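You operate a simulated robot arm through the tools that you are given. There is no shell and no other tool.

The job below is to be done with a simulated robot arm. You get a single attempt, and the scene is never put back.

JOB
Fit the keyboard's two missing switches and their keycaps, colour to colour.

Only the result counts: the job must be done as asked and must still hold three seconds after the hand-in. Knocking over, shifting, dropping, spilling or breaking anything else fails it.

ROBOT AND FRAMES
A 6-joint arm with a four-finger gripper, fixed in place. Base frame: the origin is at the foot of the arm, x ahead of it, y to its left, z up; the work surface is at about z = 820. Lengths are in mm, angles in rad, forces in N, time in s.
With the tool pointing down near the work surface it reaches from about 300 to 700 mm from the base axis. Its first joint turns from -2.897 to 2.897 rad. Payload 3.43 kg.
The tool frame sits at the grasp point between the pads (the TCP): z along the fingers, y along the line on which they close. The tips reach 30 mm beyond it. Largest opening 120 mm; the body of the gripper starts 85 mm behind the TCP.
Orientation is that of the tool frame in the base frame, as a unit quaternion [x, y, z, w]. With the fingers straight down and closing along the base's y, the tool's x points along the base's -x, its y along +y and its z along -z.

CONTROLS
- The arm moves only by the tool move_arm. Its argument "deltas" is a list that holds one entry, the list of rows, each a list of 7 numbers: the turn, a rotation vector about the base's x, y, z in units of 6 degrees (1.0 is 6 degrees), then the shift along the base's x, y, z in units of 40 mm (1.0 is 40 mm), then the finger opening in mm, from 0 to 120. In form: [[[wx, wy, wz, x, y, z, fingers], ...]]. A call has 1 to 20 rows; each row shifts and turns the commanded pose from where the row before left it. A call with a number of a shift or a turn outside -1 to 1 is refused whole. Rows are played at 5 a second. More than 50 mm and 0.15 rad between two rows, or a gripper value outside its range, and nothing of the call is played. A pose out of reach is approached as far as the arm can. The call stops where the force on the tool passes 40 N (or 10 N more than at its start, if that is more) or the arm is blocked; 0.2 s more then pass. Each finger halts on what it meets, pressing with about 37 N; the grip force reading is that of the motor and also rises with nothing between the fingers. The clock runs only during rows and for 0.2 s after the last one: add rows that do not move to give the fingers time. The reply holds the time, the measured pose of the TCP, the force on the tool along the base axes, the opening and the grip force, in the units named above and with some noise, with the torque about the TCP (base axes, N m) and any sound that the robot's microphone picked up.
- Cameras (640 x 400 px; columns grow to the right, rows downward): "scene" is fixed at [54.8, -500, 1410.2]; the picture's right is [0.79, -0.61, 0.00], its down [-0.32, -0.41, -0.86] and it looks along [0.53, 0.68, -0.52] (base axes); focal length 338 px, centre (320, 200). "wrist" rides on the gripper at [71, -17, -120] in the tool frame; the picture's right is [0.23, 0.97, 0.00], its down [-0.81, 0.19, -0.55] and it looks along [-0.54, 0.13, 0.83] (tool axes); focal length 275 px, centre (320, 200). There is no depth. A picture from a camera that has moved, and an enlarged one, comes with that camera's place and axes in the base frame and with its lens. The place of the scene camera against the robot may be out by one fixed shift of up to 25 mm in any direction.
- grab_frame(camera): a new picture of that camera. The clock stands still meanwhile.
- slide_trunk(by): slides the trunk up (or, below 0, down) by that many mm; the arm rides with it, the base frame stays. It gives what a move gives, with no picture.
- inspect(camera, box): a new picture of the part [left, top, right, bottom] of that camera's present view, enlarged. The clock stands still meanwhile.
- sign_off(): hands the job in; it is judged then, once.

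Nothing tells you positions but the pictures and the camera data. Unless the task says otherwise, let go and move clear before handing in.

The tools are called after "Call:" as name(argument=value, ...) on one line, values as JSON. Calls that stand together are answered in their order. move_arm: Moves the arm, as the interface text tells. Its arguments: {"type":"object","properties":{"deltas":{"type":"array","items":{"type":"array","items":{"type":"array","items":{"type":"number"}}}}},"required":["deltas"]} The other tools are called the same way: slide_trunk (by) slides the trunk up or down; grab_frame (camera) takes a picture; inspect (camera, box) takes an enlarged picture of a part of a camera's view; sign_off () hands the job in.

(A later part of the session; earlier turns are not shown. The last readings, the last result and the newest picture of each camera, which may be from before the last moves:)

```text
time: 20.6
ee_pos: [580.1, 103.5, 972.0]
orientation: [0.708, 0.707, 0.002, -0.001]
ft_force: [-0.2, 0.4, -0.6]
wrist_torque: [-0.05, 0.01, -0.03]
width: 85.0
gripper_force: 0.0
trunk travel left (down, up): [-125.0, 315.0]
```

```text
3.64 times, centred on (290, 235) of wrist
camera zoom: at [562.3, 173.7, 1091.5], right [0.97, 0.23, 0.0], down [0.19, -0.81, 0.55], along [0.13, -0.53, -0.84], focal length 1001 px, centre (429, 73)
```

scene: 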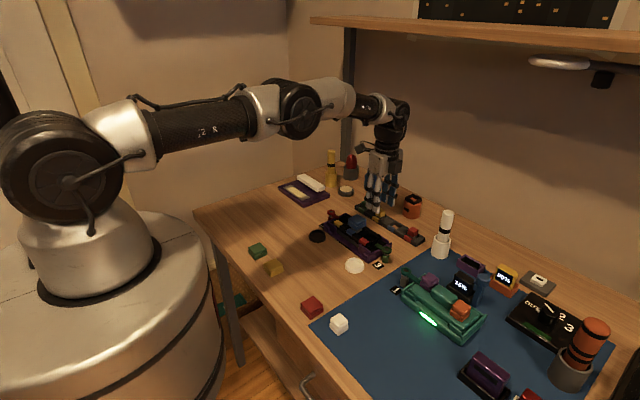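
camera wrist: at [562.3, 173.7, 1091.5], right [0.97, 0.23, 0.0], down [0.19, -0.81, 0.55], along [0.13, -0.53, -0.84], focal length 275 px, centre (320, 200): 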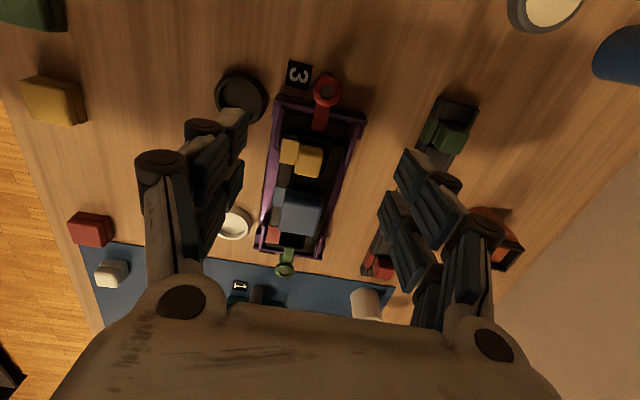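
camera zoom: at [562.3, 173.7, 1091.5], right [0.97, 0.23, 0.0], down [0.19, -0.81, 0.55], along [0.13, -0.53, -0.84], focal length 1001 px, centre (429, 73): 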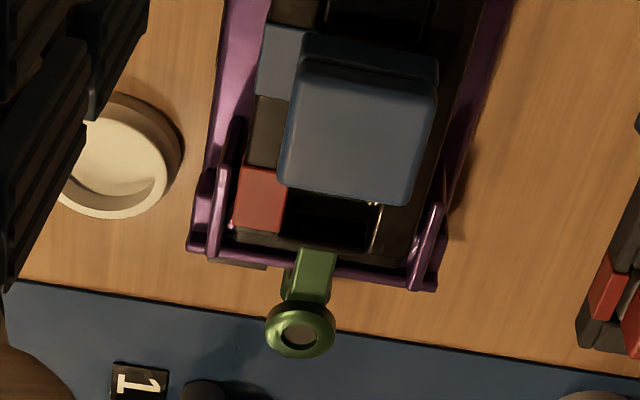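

The yellow switch sits upright at the same depth as the blue one. Next is the red switch; I'll move above its slot (y≈−65), keeping clear of the white post behind it.

Call:
move_arm(deltas=[[[0, 0, 0, 0.52, -0.65, 0, 90], [0, 0, 0, 0.52, -0.65, 0, 90], [0, 0, 0, 0.52, -0.7, 0, 80], [0, 0, 0, 0.52, -0.7, -0.1, 70], [0, 0, 0, 0.52, -0.7, -0.2, 70], [0, 0, 0, 0.5, -0.75, -0.5, 70], [0, 0, 0, 0, 0, 0, 70]]])

Call:
grab_frame(camera="wrist")

Call:
inspect(camera="wrist", box=[240, 90, 400, 210])

Call:
grab_frame(camera="scene")

```text
time: 22.2
ee_pos: [704.2, -60.6, 938.2]
orientation: [0.707, 0.707, 0.003, -0.003]
ft_force: [-0.2, 0.4, 0.5]
wrist_torque: [0.01, -0.02, -0.01]
width: 70.0
gripper_force: 0.0
trunk travel left (down, up): [-125.0, 315.0]
```

```text
taken
camera wrist: at [686.0, 9.1, 1057.3], right [0.97, 0.23, 0.0], down [0.19, -0.81, 0.55], along [0.13, -0.53, -0.84], focal length 275 px, centre (320, 200)
```

wrist: 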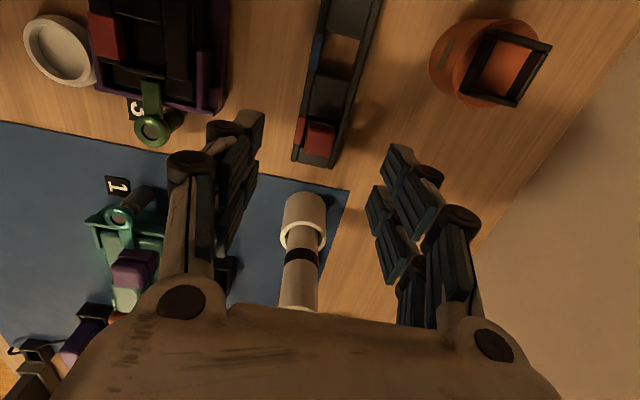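

```text
3.33 times, centred on (320, 150) of wrist
camera zoom: at [686.0, 9.1, 1057.3], right [0.97, 0.23, 0.0], down [0.19, -0.81, 0.55], along [0.13, -0.53, -0.84], focal length 918 px, centre (320, 367)
```

zoom: 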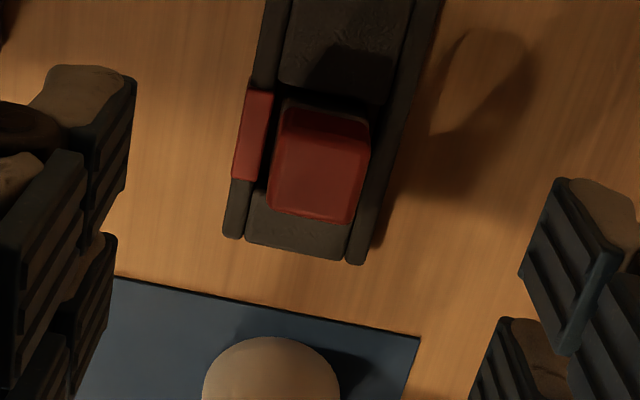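

```text
taken
```

scene: 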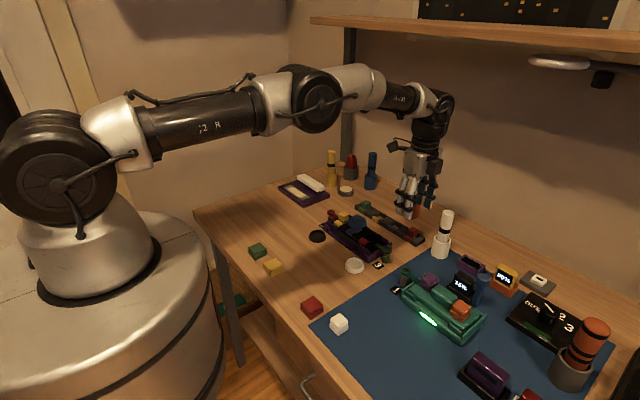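

The red switch is at about (705, −68.4); the white post at y≈−143 leaves good clearance. I'll centre over it, descend to 895 and check.

Call:
move_arm(deltas=[[[0, 0, 0, 0.035, -0.17, 0, 60], [0, 0, 0, 0, 0, -0.5, 50], [0, 0, 0, 0, 0, -0.58, 50], [0, 0, 0, 0, 0, 0, 50]]])

Call:
inspect(camera="wrist", box=[240, 100, 400, 220])

```text
time: 23.2
ee_pos: [706.6, -70.5, 894.3]
orientation: [0.707, 0.707, 0.002, -0.002]
ft_force: [-0.6, 0.4, -0.5]
wrist_torque: [-0.02, -0.01, -0.02]
width: 50.0
gripper_force: 0.0
trunk travel left (down, up): [-125.0, 315.0]
```

```text
3.33 times, centred on (320, 160) of wrist
camera zoom: at [688.5, 0.1, 1014.0], right [0.97, 0.23, 0.0], down [0.19, -0.81, 0.55], along [0.13, -0.53, -0.84], focal length 918 px, centre (320, 333)
```

zoom: 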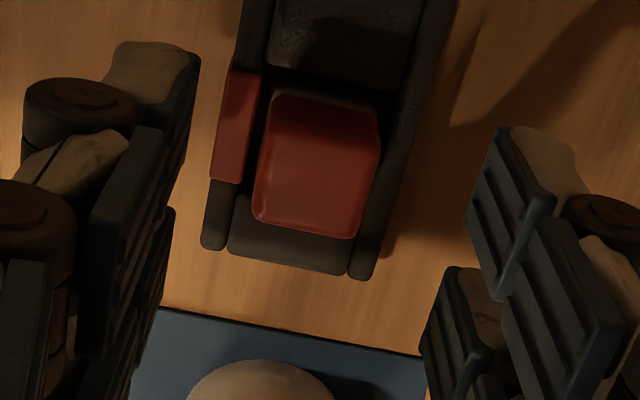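

Call:
move_arm(deltas=[[[0, 0, 0, 0, 0.03, -0.3, 50], [0, 0, 0, 0, 0, -0.37, 50], [0, 0, 0, 0, 0, 0, 30], [0, 0, 0, 0, 0, 0, 14], [0, 0, 0, 0, 0, 0, 14], [0, 0, 0, 0, 0, 0, 14], [0, 0, 0, 0, 0, 0, 14]]])

Call:
inspect(camera="wrist", box=[240, 100, 400, 220])

```text
time: 24.8
ee_pos: [701.5, -69.5, 869.3]
orientation: [0.707, 0.707, 0.003, -0.003]
ft_force: [0.0, -0.3, -0.2]
wrist_torque: [-0.01, 0.01, -0.02]
width: 20.9
gripper_force: 37.1
out of reach, approached as far as the arm can: row 2
trunk travel left (down, up): [-125.0, 315.0]
```

```text
3.33 times, centred on (320, 160) of wrist
camera zoom: at [684.9, 1.1, 989.4], right [0.97, 0.23, 0.0], down [0.19, -0.81, 0.55], along [0.13, -0.53, -0.84], focal length 918 px, centre (320, 333)
```

zoom: 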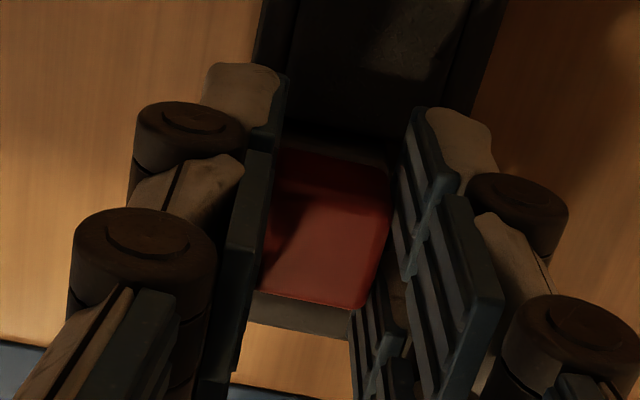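

The last bit was slightly out of reach, so the hand stopped about 3 mm short in x before closing. I'll check that the rack hasn't moved before lifting.

Call:
inspect(camera="scene", box=[350, 190, 430, 255])

Call:
grab_frame(camera="wrist")

```text
6.15 times, centred on (390, 222) of scene
camera zoom: at [54.8, -500.0, 1410.2], right [0.79, -0.61, 0.0], down [-0.32, -0.41, -0.86], along [0.53, 0.68, -0.52], focal length 2078 px, centre (-111, 62)
```

zoom: 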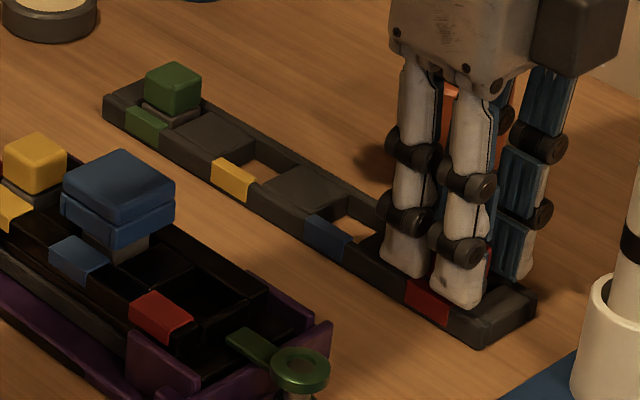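

```text
taken
camera wrist: at [684.9, 1.1, 989.4], right [0.97, 0.23, 0.0], down [0.19, -0.81, 0.55], along [0.13, -0.53, -0.84], focal length 275 px, centre (320, 200)
```

wrist: 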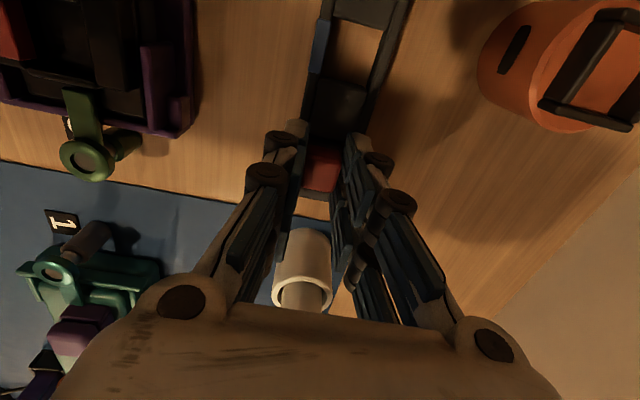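

The rack is exactly where it was. I'll lift straight up, compensating the command in x so the switch isn't dragged sideways in its slot.

Call:
move_arm(deltas=[[[0, 0, 0, -0.1, 0, 0.15, 14], [0, 0, 0, 0, 0, 0.25, 14], [0, 0, 0, 0, 0, 0.4, 14], [0, 0, 0, 0, 0, 0.5, 14], [0, 0, 0, 0, 0, 0, 14]]])

Call:
inspect(camera="scene", box=[350, 190, 430, 255])

Call:
inspect(camera="wrist", box=[240, 100, 400, 220])

```text
time: 26.0
ee_pos: [695.6, -70.2, 923.0]
orientation: [0.708, 0.707, 0.002, -0.003]
ft_force: [0.7, -0.3, 0.0]
wrist_torque: [-0.01, 0.03, 0.0]
width: 20.9
gripper_force: 36.9
trunk travel left (down, up): [-125.0, 315.0]
```

```text
6.15 times, centred on (390, 222) of scene
camera zoom: at [54.8, -500.0, 1410.2], right [0.79, -0.61, 0.0], down [-0.32, -0.41, -0.86], along [0.53, 0.68, -0.52], focal length 2078 px, centre (-111, 62)
```

zoom: 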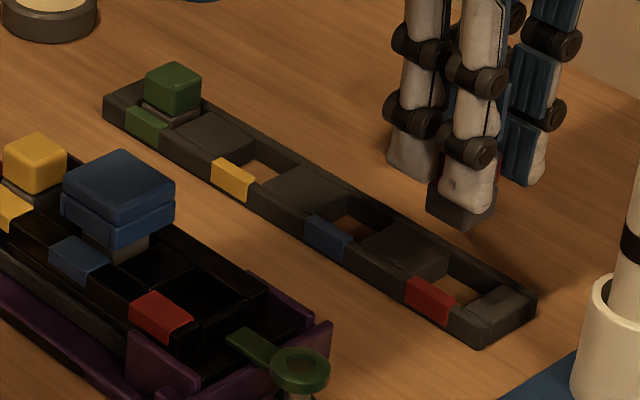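

```text
3.33 times, centred on (320, 160) of wrist
camera zoom: at [679.0, 0.6, 1042.7], right [0.97, 0.23, 0.0], down [0.19, -0.81, 0.55], along [0.13, -0.53, -0.84], focal length 918 px, centre (320, 333)
```

zoom: 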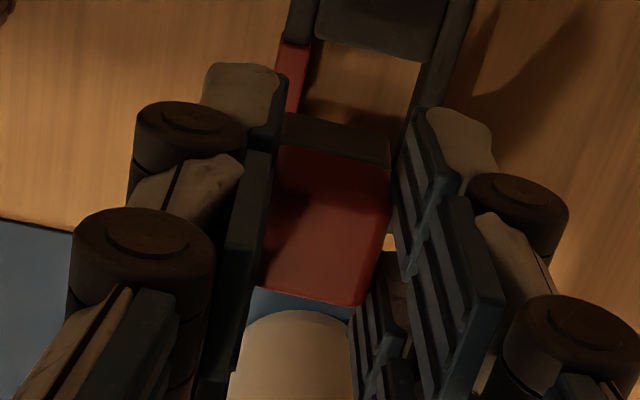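

Red switch is out and the rack is undisturbed. Carrying it to above the red socket (579, −29).

Call:
move_arm(deltas=[[[0, 0, 0, 0, 0, 0.6, 14], [0, 0, 0, -0.73, 0.26, 0, 14], [0, 0, 0, -0.73, 0.26, 0, 14], [0, 0, 0, -0.73, 0.26, 0, 14], [0, 0, 0, -0.73, 0.255, 0, 14], [0, 0, 0, 0, 0, -0.35, 14], [0, 0, 0, 0, 0, -0.35, 14], [0, 0, 0, 0, 0, 0, 14]]])

Call:
inspect(camera="wrist", box=[240, 60, 400, 180])

Call:
inspect(camera="scene", box=[330, 200, 400, 260])

```text
time: 27.8
ee_pos: [579.8, -26.9, 918.3]
orientation: [0.707, 0.707, 0.002, -0.003]
ft_force: [-0.6, 0.2, -0.1]
wrist_torque: [0.02, -0.04, -0.01]
width: 21.1
gripper_force: 36.8
trunk travel left (down, up): [-125.0, 315.0]
```

```text
3.33 times, centred on (320, 120) of wrist
camera zoom: at [562.5, 43.2, 1038.1], right [0.97, 0.23, 0.0], down [0.19, -0.81, 0.55], along [0.13, -0.53, -0.84], focal length 918 px, centre (320, 467)
```

zoom: 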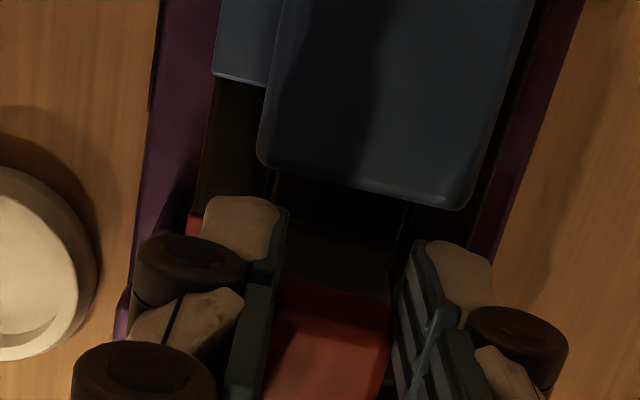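

```text
6.67 times, centred on (365, 230) of scene
camera zoom: at [54.8, -500.0, 1410.2], right [0.79, -0.61, 0.0], down [-0.32, -0.41, -0.86], along [0.53, 0.68, -0.52], focal length 2252 px, centre (20, 0)
```

zoom: 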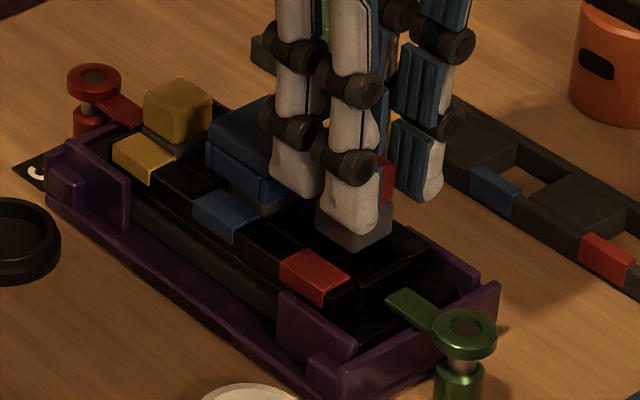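

Positioned over the red socket; a 1.4 mm correction in −y, then lowering.

Call:
move_arm(deltas=[[[0, 0, 0, 0, -0.035, 0, 14], [0, 0, 0, 0, 0, -0.15, 14], [0, 0, 0, 0, 0, -0.15, 14], [0, 0, 0, 0, 0, -0.05, 14], [0, 0, 0, 0, 0, 0, 14]]])

Call:
inspect(camera="wrist", box=[240, 60, 400, 180])

Call:
inspect(camera="scene", box=[330, 200, 400, 260])

```text
time: 29.0
ee_pos: [580.3, -28.1, 904.1]
orientation: [0.707, 0.707, 0.003, -0.002]
ft_force: [-0.3, 0.0, 0.2]
wrist_torque: [0.0, 0.0, -0.03]
width: 20.9
gripper_force: 37.1
trunk travel left (down, up): [-125.0, 315.0]
```

```text
3.33 times, centred on (320, 120) of wrist
camera zoom: at [563.0, 42.1, 1024.3], right [0.97, 0.23, 0.0], down [0.19, -0.81, 0.55], along [0.13, -0.53, -0.84], focal length 918 px, centre (320, 467)
```

zoom: 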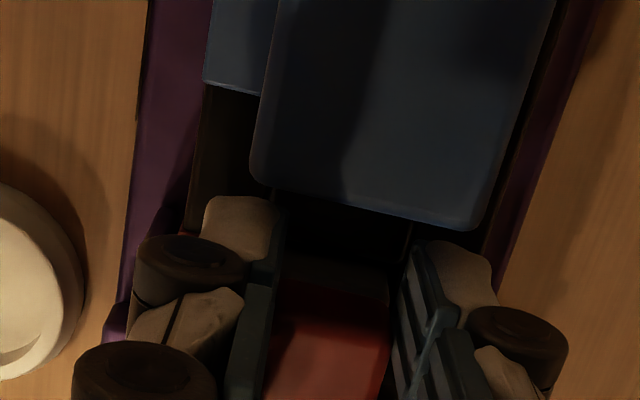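

```text
6.67 times, centred on (365, 230) of scene
camera zoom: at [54.8, -500.0, 1410.2], right [0.79, -0.61, 0.0], down [-0.32, -0.41, -0.86], along [0.53, 0.68, -0.52], focal length 2252 px, centre (20, 0)
```

zoom: 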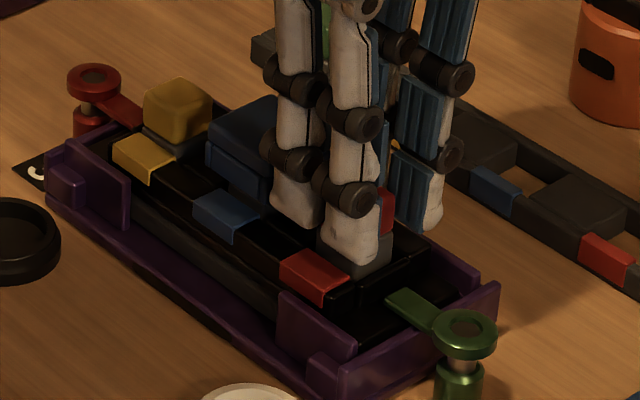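

Call:
move_arm(deltas=[[[0, 0, 0, -0.015, 0, -0.08, 14], [0, 0, 0, 0, 0, -0.05, 14], [0, 0, 0, 0, 0, -0.05, 14], [0, 0, 0, 0, 0, -0.05, 14], [0, 0, 0, 0, 0, 0, 14]]])

Call:
inspect(camera="scene", box=[330, 200, 400, 260])

```text
time: 30.2
ee_pos: [580.5, -27.7, 896.0]
orientation: [0.707, 0.707, 0.004, 0.0]
ft_force: [-1.4, -3.1, 27.7]
wrist_torque: [-0.12, 0.03, -0.02]
width: 20.9
gripper_force: 37.2
trunk travel left (down, up): [-125.0, 315.0]
```

```text
6.67 times, centred on (365, 230) of scene
camera zoom: at [54.8, -500.0, 1410.2], right [0.79, -0.61, 0.0], down [-0.32, -0.41, -0.86], along [0.53, 0.68, -0.52], focal length 2252 px, centre (20, 0)
```

zoom: 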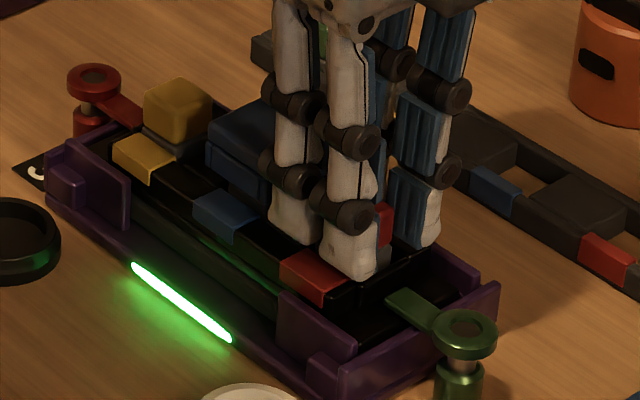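

The keyboard's light bar turned green, so both switches are seated. Releasing and rising.

Call:
move_arm(deltas=[[[0, 0, 0, 0, 0, 0.05, 14], [0, 0, 0, 0, 0, 0, 26], [0, 0, 0, 0, 0, 0, 34], [0, 0, 0, 0, 0, 0.2, 34], [0, 0, 0, 0, 0, 0.8, 34], [0, 0, 0, 0, 0, 0.8, 60], [0, 0, 0, 0, 0.5, 0.8, 100], [0, 0, 0, 0, 0.5, 0, 100], [0, 0, 0, 0, 0.5, 0, 100], [0, 0, 0, 0, 0, 0, 100]]])

Call:
grab_frame(camera="wrist")

Call:
inspect(camera="scene", box=[330, 200, 400, 260])

```text
time: 32.4
ee_pos: [581.3, 30.5, 999.7]
orientation: [0.708, 0.706, 0.003, -0.003]
ft_force: [0.4, 0.1, -0.6]
wrist_torque: [-0.02, -0.01, 0.02]
width: 99.9
gripper_force: 0.1
trunk travel left (down, up): [-125.0, 315.0]
```

```text
taken
camera wrist: at [564.4, 101.0, 1120.3], right [0.97, 0.23, 0.0], down [0.19, -0.81, 0.55], along [0.13, -0.53, -0.84], focal length 275 px, centre (320, 200)
```

wrist: 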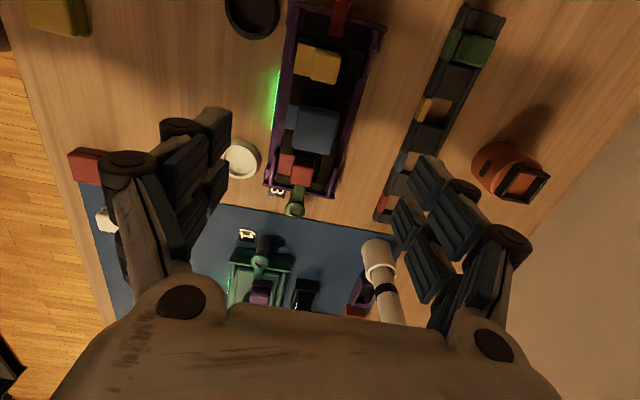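

```text
6.67 times, centred on (365, 230) of scene
camera zoom: at [54.8, -500.0, 1410.2], right [0.79, -0.61, 0.0], down [-0.32, -0.41, -0.86], along [0.53, 0.68, -0.52], focal length 2252 px, centre (20, 0)
```

zoom: 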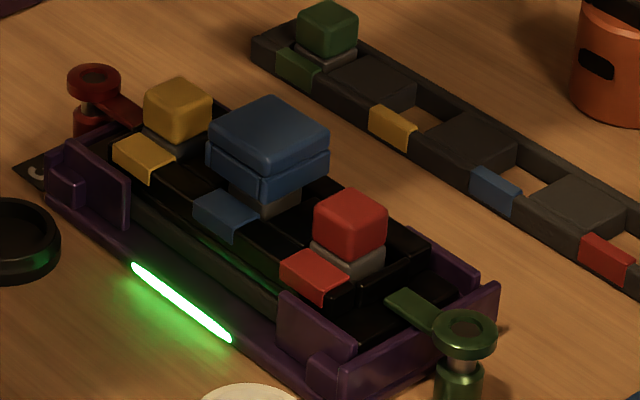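

Both switches stand in their matching sockets. I'll measure the cube positions, then go look at the red keycap near the front edge.

Call:
inspect(camera="wrist", box=[260, 20, 390, 120])

Call:
inspect(camera="wrist", box=[250, 110, 370, 220])

Call:
move_arm(deltas=[[[0, 0, 0, -0.85, -0.45, 0, 100], [0, 0, 0, -0.85, -0.45, 0, 100], [0, 0, 0, -0.85, -0.45, 0, 100], [0, 0, 0, -0.85, -0.45, 0, 100], [0, 0, 0, -0.85, -0.45, 0, 100], [0, 0, 0, -0.85, -0.45, 0, 100], [0, 0, 0, -0.85, -0.45, 0, 100], [0, 0, 0, 0, 0, -0.5, 100], [0, 0, 0, 0, 0, -0.5, 100], [0, 0, 0, 0, 0, 0, 100]]])

Call:
grab_frame(camera="wrist")

```text
4.00 times, centred on (325, 70) of wrist
camera zoom: at [564.4, 101.0, 1120.3], right [0.97, 0.23, 0.0], down [0.19, -0.81, 0.55], along [0.13, -0.53, -0.84], focal length 1101 px, centre (300, 720)
```

zoom: 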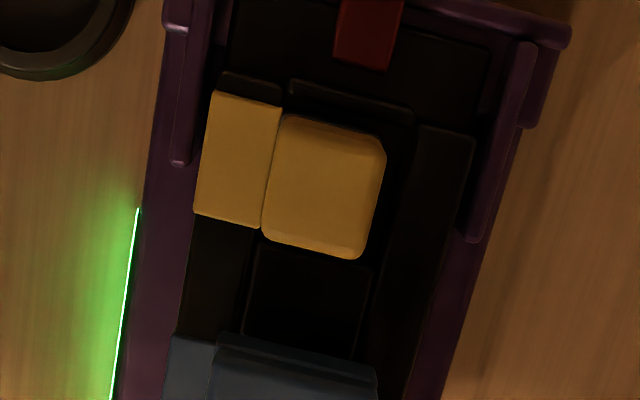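

```text
3.64 times, centred on (310, 165) of wrist
camera zoom: at [564.4, 101.0, 1120.3], right [0.97, 0.23, 0.0], down [0.19, -0.81, 0.55], along [0.13, -0.53, -0.84], focal length 1001 px, centre (356, 327)
```

zoom: 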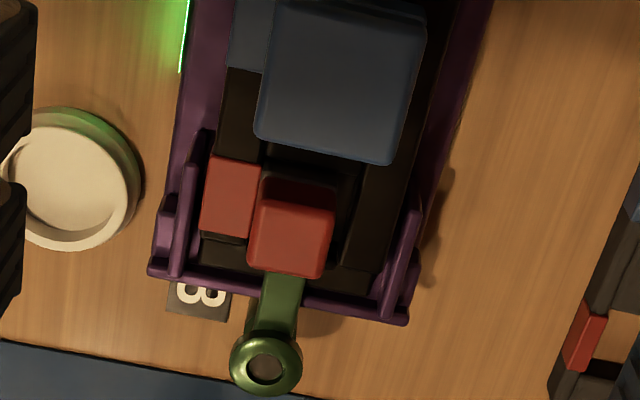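

```text
time: 34.6
ee_pos: [339.4, -94.4, 961.2]
orientation: [0.707, 0.707, 0.003, -0.003]
ft_force: [-0.1, -0.3, -0.2]
wrist_torque: [-0.01, 0.01, -0.01]
width: 100.0
gripper_force: 0.1
trunk travel left (down, up): [-125.0, 315.0]
```

```text
taken
camera wrist: at [322.0, -23.6, 1081.3], right [0.97, 0.23, 0.0], down [0.19, -0.81, 0.55], along [0.13, -0.53, -0.84], focal length 275 px, centre (320, 200)
```

wrist: 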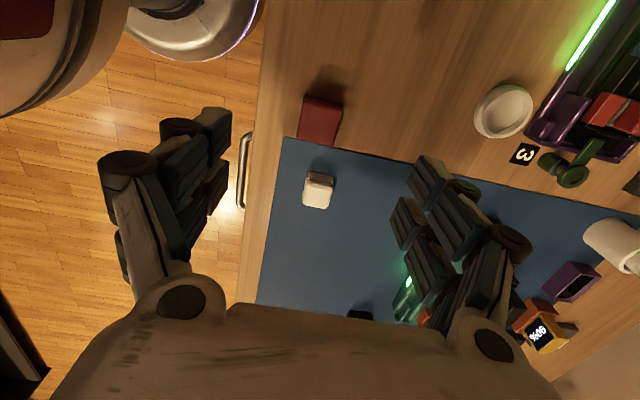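

Call:
inspect(camera="wrist", box=[260, 70, 380, 160])

Call:
inspect(camera="scene", box=[280, 280, 360, 340])

```text
4.44 times, centred on (320, 115) of wrist
camera zoom: at [322.0, -23.6, 1081.3], right [0.97, 0.23, 0.0], down [0.19, -0.81, 0.55], along [0.13, -0.53, -0.84], focal length 1224 px, centre (320, 578)
```

zoom: 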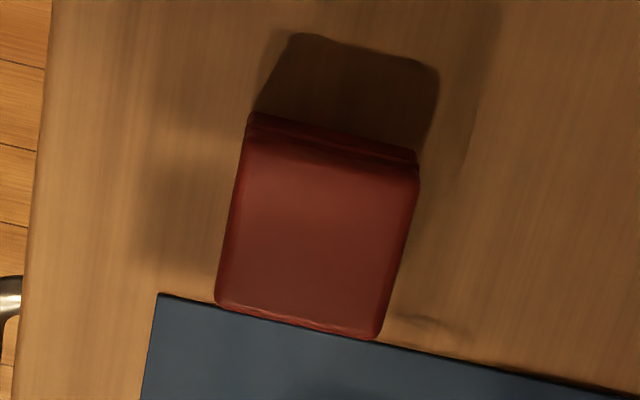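

```text
6.67 times, centred on (320, 310) of scene
camera zoom: at [54.8, -500.0, 1410.2], right [0.79, -0.61, 0.0], down [-0.32, -0.41, -0.86], along [0.53, 0.68, -0.52], focal length 2252 px, centre (320, -533)
```

zoom: 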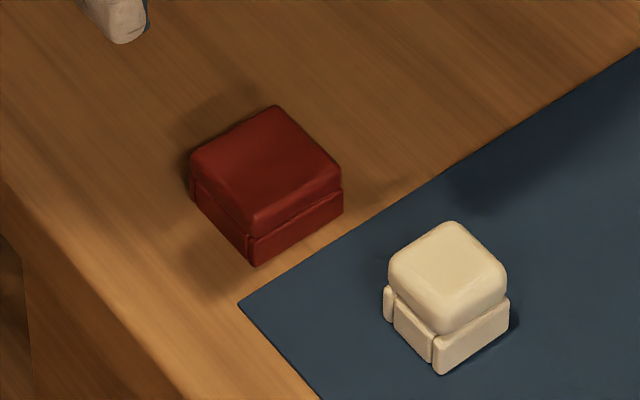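

The red keycap is at about (340, −100), 35 mm square, square to the axes and about 17 mm tall. I'll centre over it and descend partway.

Call:
move_arm(deltas=[[[0, 0, 0, 0.03, -0.12, -0.3, 80], [0, 0, 0, 0, 0, -0.6, 70], [0, 0, 0, 0, 0, -0.6, 60], [0, 0, 0, 0, 0, 0, 60]]])

Call:
inspect(camera="wrist", box=[240, 80, 400, 200])

```text
time: 35.6
ee_pos: [341.2, -98.6, 902.5]
orientation: [0.707, 0.707, 0.002, -0.002]
ft_force: [0.3, -0.4, -0.3]
wrist_torque: [0.01, -0.03, 0.03]
width: 59.9
gripper_force: 0.1
trunk travel left (down, up): [-125.0, 315.0]
```

```text
3.33 times, centred on (320, 140) of wrist
camera zoom: at [324.9, -27.9, 1023.6], right [0.97, 0.23, 0.0], down [0.19, -0.81, 0.55], along [0.13, -0.53, -0.84], focal length 918 px, centre (320, 400)
```

zoom: 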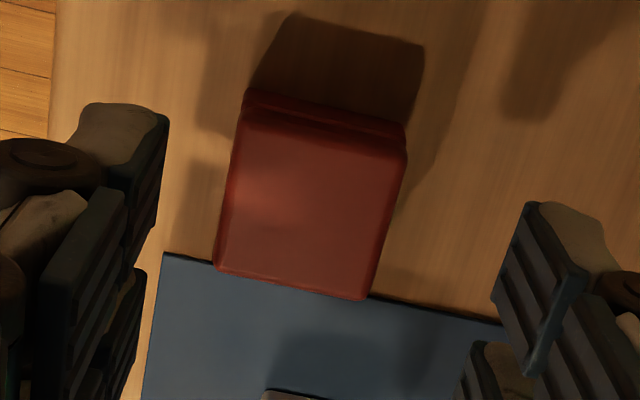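

Call:
move_arm(deltas=[[[0, 0, 0, -0.04, -0.015, -0.5, 60], [0, 0, 0, 0, 0, -0.5, 60], [0, 0, 0, 0, 0, -0.18, 60], [0, 0, 0, 0, 0, 0, 60]]])

Call:
inspect(camera="wrist", box=[240, 100, 400, 220])

Call:
inspect(camera="scene", box=[280, 270, 360, 335])

```text
time: 36.6
ee_pos: [341.7, -97.3, 857.1]
orientation: [0.707, 0.707, 0.002, -0.001]
ft_force: [-0.6, -1.1, 0.5]
wrist_torque: [0.0, 0.02, 0.02]
width: 60.0
gripper_force: 0.1
trunk travel left (down, up): [-125.0, 315.0]
```

```text
3.33 times, centred on (320, 160) of wrist
camera zoom: at [324.7, -26.9, 976.5], right [0.97, 0.23, 0.0], down [0.19, -0.81, 0.55], along [0.13, -0.53, -0.84], focal length 918 px, centre (320, 333)
```

zoom: 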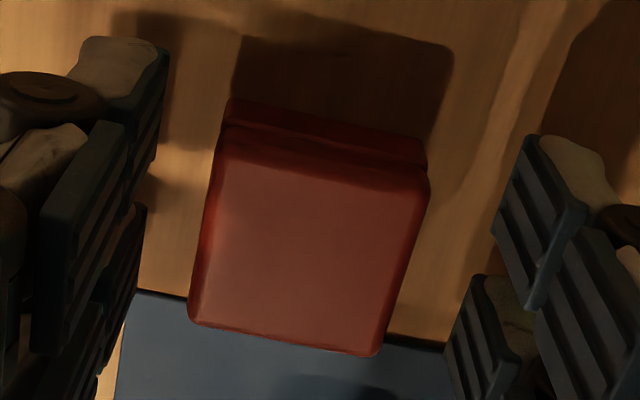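

```text
6.15 times, centred on (320, 302) of scene
camera zoom: at [54.8, -500.0, 1410.2], right [0.79, -0.61, 0.0], down [-0.32, -0.41, -0.86], along [0.53, 0.68, -0.52], focal length 2078 px, centre (320, -431)
```

zoom: 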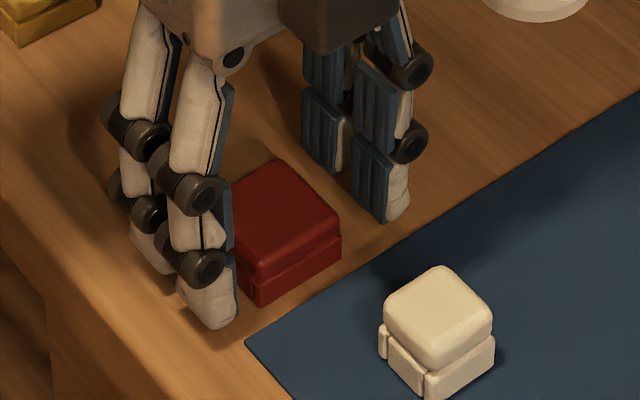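

Call:
move_arm(deltas=[[[0, 0, 0, -0.04, -0.05, -0.05, 60], [0, 0, 0, 0, 0, 0, 55], [0, 0, 0, 0, 0, 0, 55]]])

Call:
inspect(camera="wrist", box=[240, 100, 400, 220])

```text
time: 37.4
ee_pos: [339.5, -100.0, 853.8]
orientation: [0.707, 0.707, 0.002, -0.001]
ft_force: [0.3, 0.2, -0.1]
wrist_torque: [-0.01, -0.02, 0.0]
width: 55.0
gripper_force: 0.0
trunk travel left (down, up): [-125.0, 315.0]
```

```text
3.33 times, centred on (320, 160) of wrist
camera zoom: at [322.5, -30.2, 974.1], right [0.97, 0.23, 0.0], down [0.19, -0.81, 0.55], along [0.13, -0.53, -0.84], focal length 918 px, centre (320, 333)
```

zoom: 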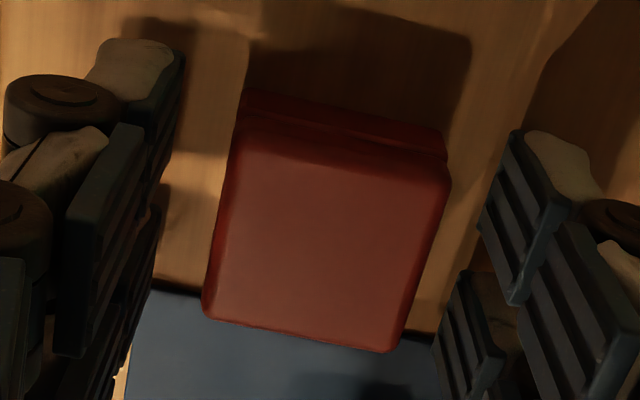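

Centred in x; nudging +1 mm in y and closing.

Call:
move_arm(deltas=[[[0, 0, 0, 0, 0.025, 0, 55], [0, 0, 0, 0, 0, 0, 40], [0, 0, 0, 0, 0, 0, 28], [0, 0, 0, 0, 0, 0, 28], [0, 0, 0, 0, 0, 0, 28], [0, 0, 0, 0, 0, 0, 28]]])

Call:
inspect(camera="wrist", box=[240, 100, 400, 220])

```text
time: 38.8
ee_pos: [340.0, -101.7, 853.8]
orientation: [0.707, 0.707, 0.003, -0.002]
ft_force: [0.2, 0.1, 1.6]
wrist_torque: [0.05, -0.03, 0.01]
width: 35.0
gripper_force: 36.6
trunk travel left (down, up): [-125.0, 315.0]
```

```text
3.33 times, centred on (320, 160) of wrist
camera zoom: at [322.5, -29.3, 973.1], right [0.97, 0.23, 0.0], down [0.19, -0.81, 0.55], along [0.13, -0.53, -0.84], focal length 918 px, centre (320, 333)
```

zoom: 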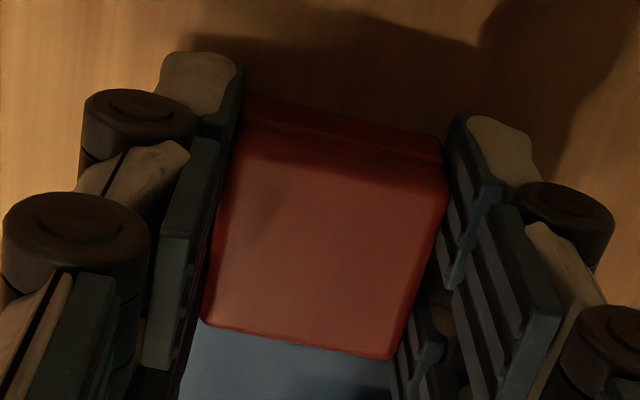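

Holding the red cap (35 mm). Lifting and carrying it over to the red switch.

Call:
move_arm(deltas=[[[0, 0, 0, 0, 0, 0.5, 28], [0, 0, 0, 0, 0, 0.9, 28], [0, 0, 0, 0, 0, 0.9, 28], [0, 0, 0, 0.855, 0.256, 0, 28], [0, 0, 0, 0.855, 0.256, 0, 28], [0, 0, 0, 0.855, 0.256, 0, 28], [0, 0, 0, 0.855, 0.256, 0, 28], [0, 0, 0, 0.855, 0.256, 0, 28], [0, 0, 0, 0.855, 0.256, 0, 28], [0, 0, 0, 0.855, 0.256, 0, 28], [0, 0, 0, 0, 0, 0, 28]]])

Call:
inspect(camera="wrist", box=[240, 60, 400, 180])

Call:
inspect(camera="scene", box=[320, 170, 410, 260])

```text
time: 41.2
ee_pos: [580.4, -29.4, 944.4]
orientation: [0.708, 0.707, 0.002, -0.002]
ft_force: [0.6, -0.4, -0.4]
wrist_torque: [0.01, 0.0, 0.06]
width: 34.8
gripper_force: 36.3
trunk travel left (down, up): [-125.0, 315.0]
```

```text
3.33 times, centred on (320, 120) of wrist
camera zoom: at [563.1, 41.2, 1063.4], right [0.97, 0.23, 0.0], down [0.19, -0.81, 0.55], along [0.13, -0.53, -0.84], focal length 918 px, centre (320, 467)
```

zoom: 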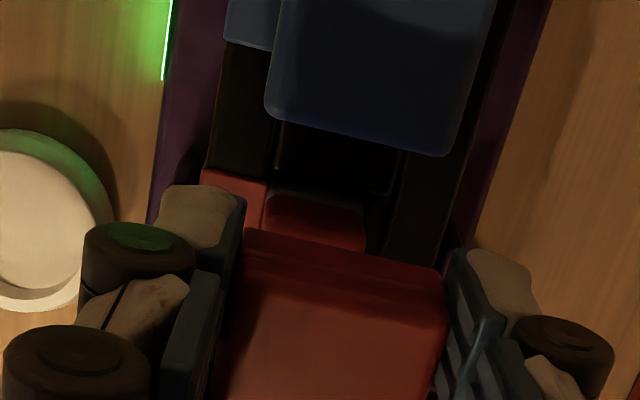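

```text
4.44 times, centred on (365, 215) of scene
camera zoom: at [54.8, -500.0, 1410.2], right [0.79, -0.61, 0.0], down [-0.32, -0.41, -0.86], along [0.53, 0.68, -0.52], focal length 1501 px, centre (120, 133)
```

zoom: 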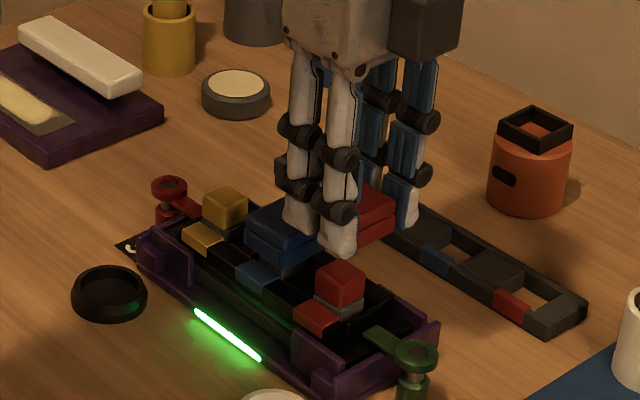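

In the wrist view, the cap appears about 3 mm too far in +x compared with the red cube, while y matches. I'll shift −3 mm and lower closer to re-measure with less parallax.

Call:
move_arm(deltas=[[[0, 0, 0, -0.075, 0, -0.25, 28], [0, 0, 0, 0, 0, -0.23, 28], [0, 0, 0, 0, 0, 0, 28]]])

Call:
inspect(camera="wrist", box=[260, 90, 380, 170])

Call:
inspect(camera="scene", box=[350, 200, 410, 250])

```text
time: 42.0
ee_pos: [575.9, -30.7, 924.9]
orientation: [0.707, 0.707, 0.002, -0.004]
ft_force: [0.4, -0.9, -0.8]
wrist_torque: [0.0, 0.0, 0.05]
width: 34.9
gripper_force: 37.5
trunk travel left (down, up): [-125.0, 315.0]
```

```text
5.00 times, centred on (320, 130) of wrist
camera zoom: at [558.7, 40.0, 1044.7], right [0.97, 0.23, 0.0], down [0.19, -0.81, 0.55], along [0.13, -0.53, -0.84], focal length 1376 px, centre (320, 550)
```

zoom: 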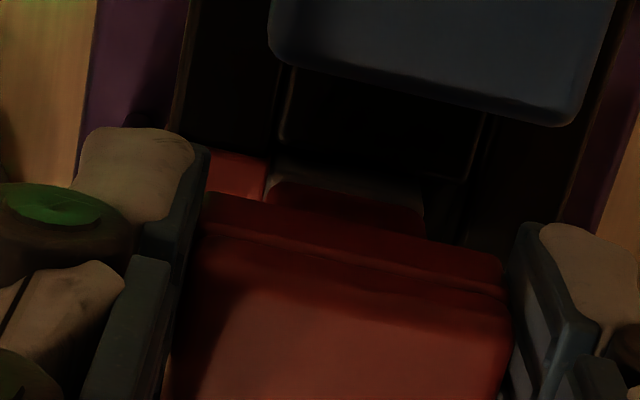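

```text
8.00 times, centred on (380, 225) of scene
camera zoom: at [54.8, -500.0, 1410.2], right [0.79, -0.61, 0.0], down [-0.32, -0.41, -0.86], along [0.53, 0.68, -0.52], focal length 2702 px, centre (-160, 0)
```

zoom: 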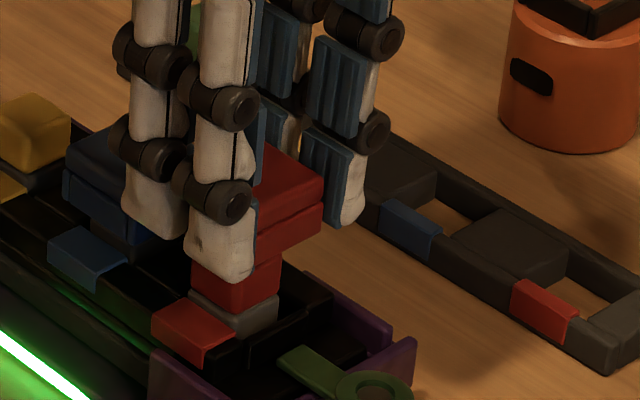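

Now the cap centre is within ~1 mm of the cube. I'll apply +0.8 mm x, +1.2 mm y and lower slowly onto the switch.

Call:
move_arm(deltas=[[[0, 0, 0, 0.02, 0.03, 0, 28], [0, 0, 0, 0, 0, -0.15, 28], [0, 0, 0, 0, 0, -0.1, 28], [0, 0, 0, 0, 0, 0, 28]]])

Call:
inspect(camera="wrist", box=[260, 90, 380, 170])

Call:
inspect(camera="scene", box=[350, 200, 410, 250])

```text
time: 43.0
ee_pos: [576.7, -28.6, 913.7]
orientation: [0.707, 0.707, 0.003, -0.002]
ft_force: [-0.7, 0.5, 0.5]
wrist_torque: [-0.03, -0.03, 0.01]
width: 34.9
gripper_force: 36.9
trunk travel left (down, up): [-125.0, 315.0]
```

```text
5.00 times, centred on (320, 130) of wrist
camera zoom: at [559.5, 41.7, 1034.1], right [0.97, 0.23, 0.0], down [0.19, -0.81, 0.55], along [0.13, -0.53, -0.84], focal length 1376 px, centre (320, 550)
```

zoom: 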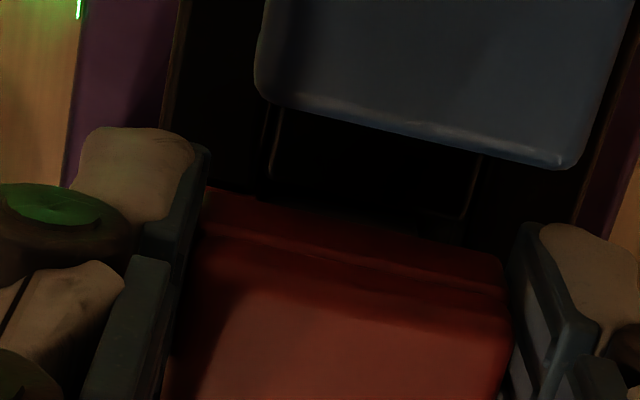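

```text
8.00 times, centred on (380, 225) of scene
camera zoom: at [54.8, -500.0, 1410.2], right [0.79, -0.61, 0.0], down [-0.32, -0.41, -0.86], along [0.53, 0.68, -0.52], focal length 2702 px, centre (-160, 0)
```

zoom: 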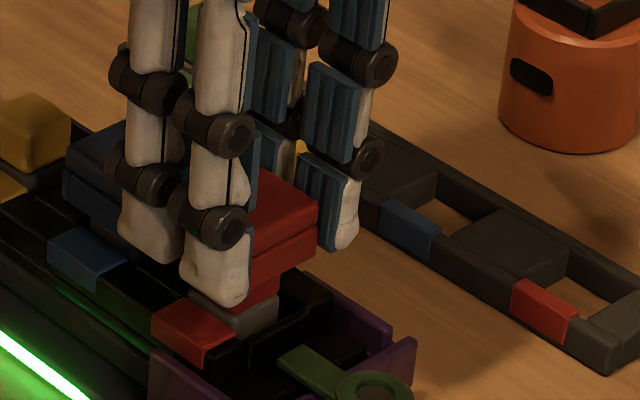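

Alignment looks right. Lowering in 2 mm steps onto the switch.

Call:
move_arm(deltas=[[[0, 0, 0, 0.005, 0, -0.05, 28], [0, 0, 0, 0, 0, -0.05, 28], [0, 0, 0, 0, 0, -0.05, 28], [0, 0, 0, 0, 0, 0, 28]]])

Call:
inspect(camera="scene", box=[350, 200, 410, 250])

```text
time: 44.0
ee_pos: [577.8, -29.9, 908.3]
orientation: [0.707, 0.707, 0.002, -0.003]
ft_force: [-0.1, 0.5, 0.3]
wrist_torque: [-0.02, -0.02, 0.02]
width: 35.0
gripper_force: 37.0
trunk travel left (down, up): [-125.0, 315.0]
```

```text
8.00 times, centred on (380, 225) of scene
camera zoom: at [54.8, -500.0, 1410.2], right [0.79, -0.61, 0.0], down [-0.32, -0.41, -0.86], along [0.53, 0.68, -0.52], focal length 2702 px, centre (-160, 0)
```

zoom: 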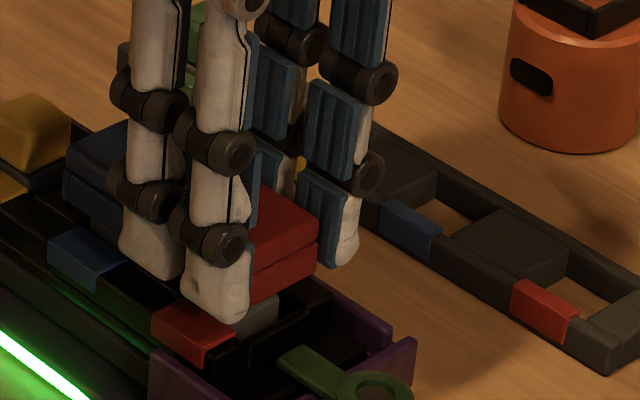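

Call:
move_arm(deltas=[[[0, 0, 0, 0, 0, -0.05, 28], [0, 0, 0, 0, 0, -0.05, 28], [0, 0, 0, 0, 0, 0, 28]]])

Call:
inspect(camera="scene", box=[350, 200, 410, 250])

```text
time: 44.8
ee_pos: [578.3, -29.8, 904.2]
orientation: [0.707, 0.707, 0.002, -0.002]
ft_force: [-0.5, 0.7, 0.6]
wrist_torque: [0.04, 0.01, 0.02]
width: 34.9
gripper_force: 37.0
trunk travel left (down, up): [-125.0, 315.0]
```

```text
8.00 times, centred on (380, 225) of scene
camera zoom: at [54.8, -500.0, 1410.2], right [0.79, -0.61, 0.0], down [-0.32, -0.41, -0.86], along [0.53, 0.68, -0.52], focal length 2702 px, centre (-160, 0)
```

zoom: 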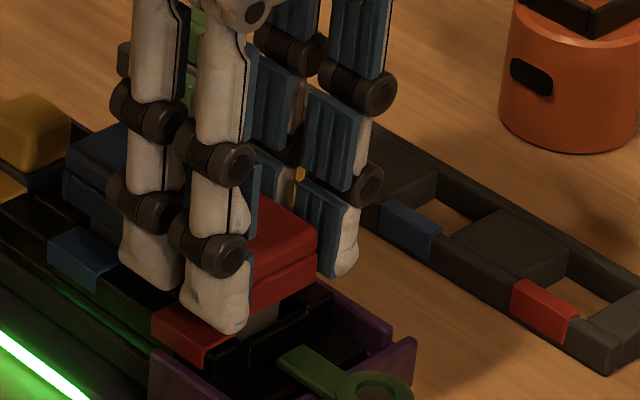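

Call:
move_arm(deltas=[[[0, 0, 0, 0, 0, -0.04, 28], [0, 0, 0, 0, 0, -0.04, 28], [0, 0, 0, 0, 0, 0, 28]]])

Call:
inspect(camera="scene", box=[350, 200, 410, 250])

```text
time: 45.6
ee_pos: [578.4, -30.1, 902.9]
orientation: [0.707, 0.707, 0.004, -0.001]
ft_force: [-1.2, -0.4, 15.2]
wrist_torque: [-0.02, 0.03, -0.01]
width: 35.2
gripper_force: 37.3
trunk travel left (down, up): [-125.0, 315.0]
```

```text
8.00 times, centred on (380, 225) of scene
camera zoom: at [54.8, -500.0, 1410.2], right [0.79, -0.61, 0.0], down [-0.32, -0.41, -0.86], along [0.53, 0.68, -0.52], focal length 2702 px, centre (-160, 0)
```

zoom: 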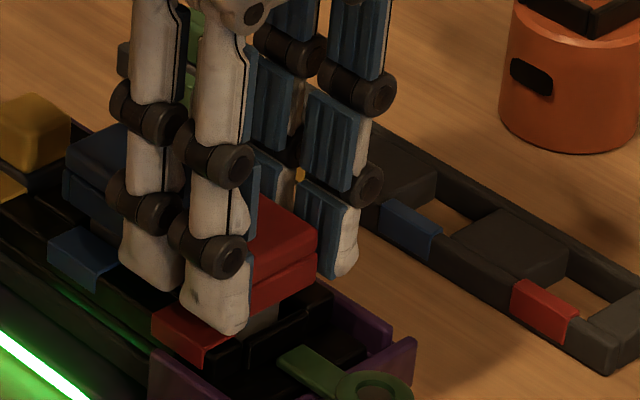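

Contact at the expected seated depth. A bit more pressing, then release and rise.

Call:
move_arm(deltas=[[[0, 0, 0, 0, 0, -0.03, 28], [0, 0, 0, 0, 0, 0, 28]]])

Call:
move_arm(deltas=[[[0, 0, 0, 0, 0, 0.05, 28], [0, 0, 0, 0, 0, 0, 38], [0, 0, 0, 0, 0, 0, 46], [0, 0, 0, 0, 0, 0.2, 46], [0, 0, 0, 0, 0, 0.8, 50], [0, 0, 0, 0, 0, 0.8, 80], [0, 0, 0, 0, 0.5, 0.5, 100], [0, 0, 0, 0, 0, 0, 100]]])

Call:
inspect(camera="scene", box=[330, 200, 400, 260])

Call:
grab_frame(camera="wrist")

```text
time: 46.2
ee_pos: [578.1, -28.3, 902.9]
orientation: [0.707, 0.707, 0.004, 0.0]
ft_force: [2.0, -2.0, 25.6]
wrist_torque: [-0.05, -0.03, -0.01]
width: 35.1
gripper_force: 36.8
trunk travel left (down, up): [-125.0, 315.0]
```

```text
time: 48.0
ee_pos: [577.9, -7.0, 994.0]
orientation: [0.707, 0.707, 0.003, -0.002]
ft_force: [1.2, 0.7, 0.3]
wrist_torque: [0.0, -0.02, 0.0]
width: 99.8
gripper_force: 0.2
trunk travel left (down, up): [-125.0, 315.0]
```

```text
6.67 times, centred on (365, 230) of scene
camera zoom: at [54.8, -500.0, 1410.2], right [0.79, -0.61, 0.0], down [-0.32, -0.41, -0.86], along [0.53, 0.68, -0.52], focal length 2252 px, centre (20, 0)
```

zoom: 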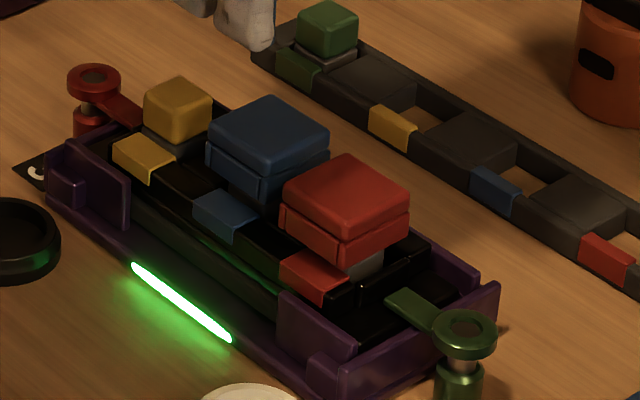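

```text
taken
camera wrist: at [561.6, 63.6, 1113.3], right [0.97, 0.23, 0.0], down [0.19, -0.81, 0.55], along [0.13, -0.53, -0.84], focal length 275 px, centre (320, 200)
```

wrist: 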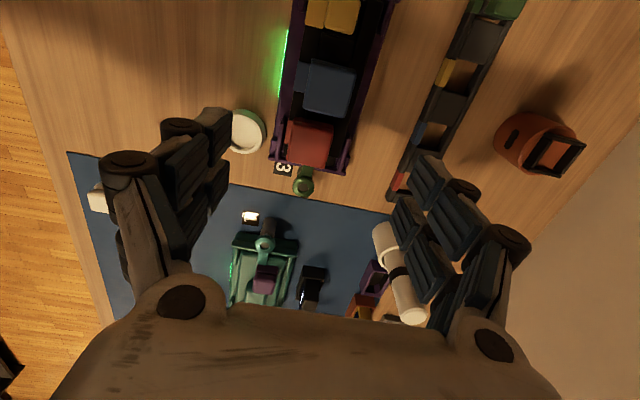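

Call:
inspect(camera="wrist", box=[260, 40, 390, 180])

Call:
inspect(camera="scene", box=[345, 205, 385, 245])

```text
2.86 times, centred on (325, 110) of wrist
camera zoom: at [561.6, 63.6, 1113.3], right [0.97, 0.23, 0.0], down [0.19, -0.81, 0.55], along [0.13, -0.53, -0.84], focal length 786 px, centre (306, 457)
```

zoom: 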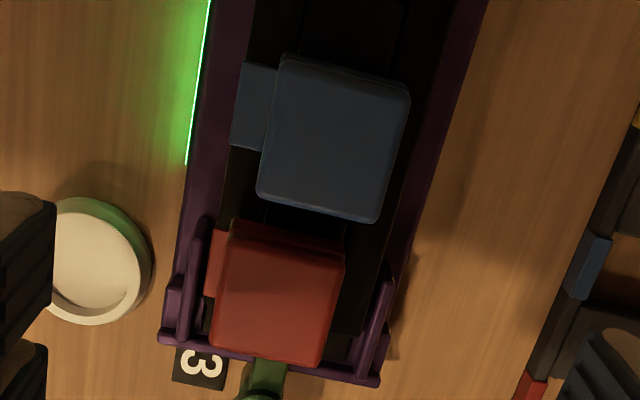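

```text
10.00 times, centred on (365, 225) of scene
camera zoom: at [54.8, -500.0, 1410.2], right [0.79, -0.61, 0.0], down [-0.32, -0.41, -0.86], along [0.53, 0.68, -0.52], focal length 3378 px, centre (-130, -50)
```

zoom: 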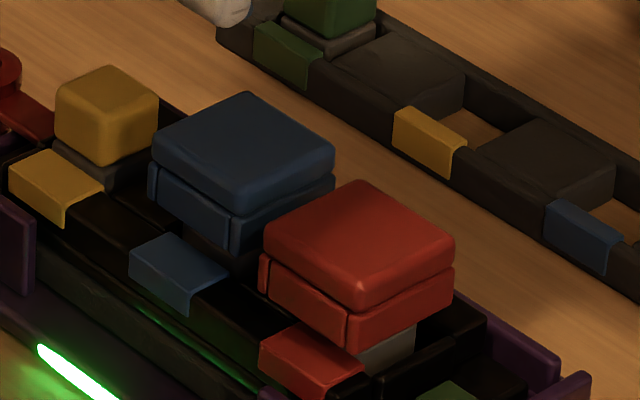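

The red cap is seated level and square beside the blue one. Now the yellow keycap: moving over its expected position near (335, 60).

Call:
move_arm(deltas=[[[0, 0, 0, -0.868, 0.246, 0, 100], [0, 0, 0, -0.868, 0.246, 0, 100], [0, 0, 0, -0.868, 0.246, 0, 100], [0, 0, 0, -0.868, 0.246, 0, 100], [0, 0, 0, -0.868, 0.246, 0, 100], [0, 0, 0, -0.868, 0.246, 0, 100], [0, 0, 0, -0.868, 0.246, -0.3, 100], [0, 0, 0, 0, 0, -0.5, 100], [0, 0, 0, 0, 0, 0, 100]]])

Call:
grab_frame(camera="wrist")

Call:
inspect(camera="wrist", box=[240, 70, 400, 190])

```text
time: 50.0
ee_pos: [336.0, 61.2, 962.4]
orientation: [0.707, 0.707, 0.002, -0.002]
ft_force: [0.4, 0.1, 0.0]
wrist_torque: [0.01, 0.02, 0.01]
width: 100.0
gripper_force: 0.0
trunk travel left (down, up): [-125.0, 315.0]
```

```text
taken
camera wrist: at [318.5, 132.0, 1081.5], right [0.97, 0.23, 0.0], down [0.19, -0.81, 0.55], along [0.13, -0.53, -0.84], focal length 275 px, centre (320, 200)
```

wrist: 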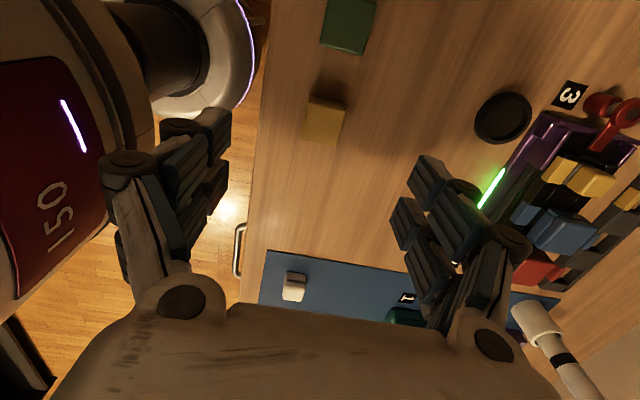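

```text
3.33 times, centred on (320, 130) of wrist
camera zoom: at [318.5, 132.0, 1081.5], right [0.97, 0.23, 0.0], down [0.19, -0.81, 0.55], along [0.13, -0.53, -0.84], focal length 918 px, centre (320, 433)
```

zoom: 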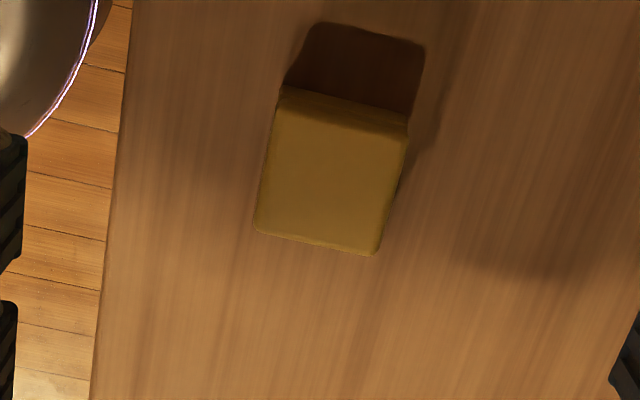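

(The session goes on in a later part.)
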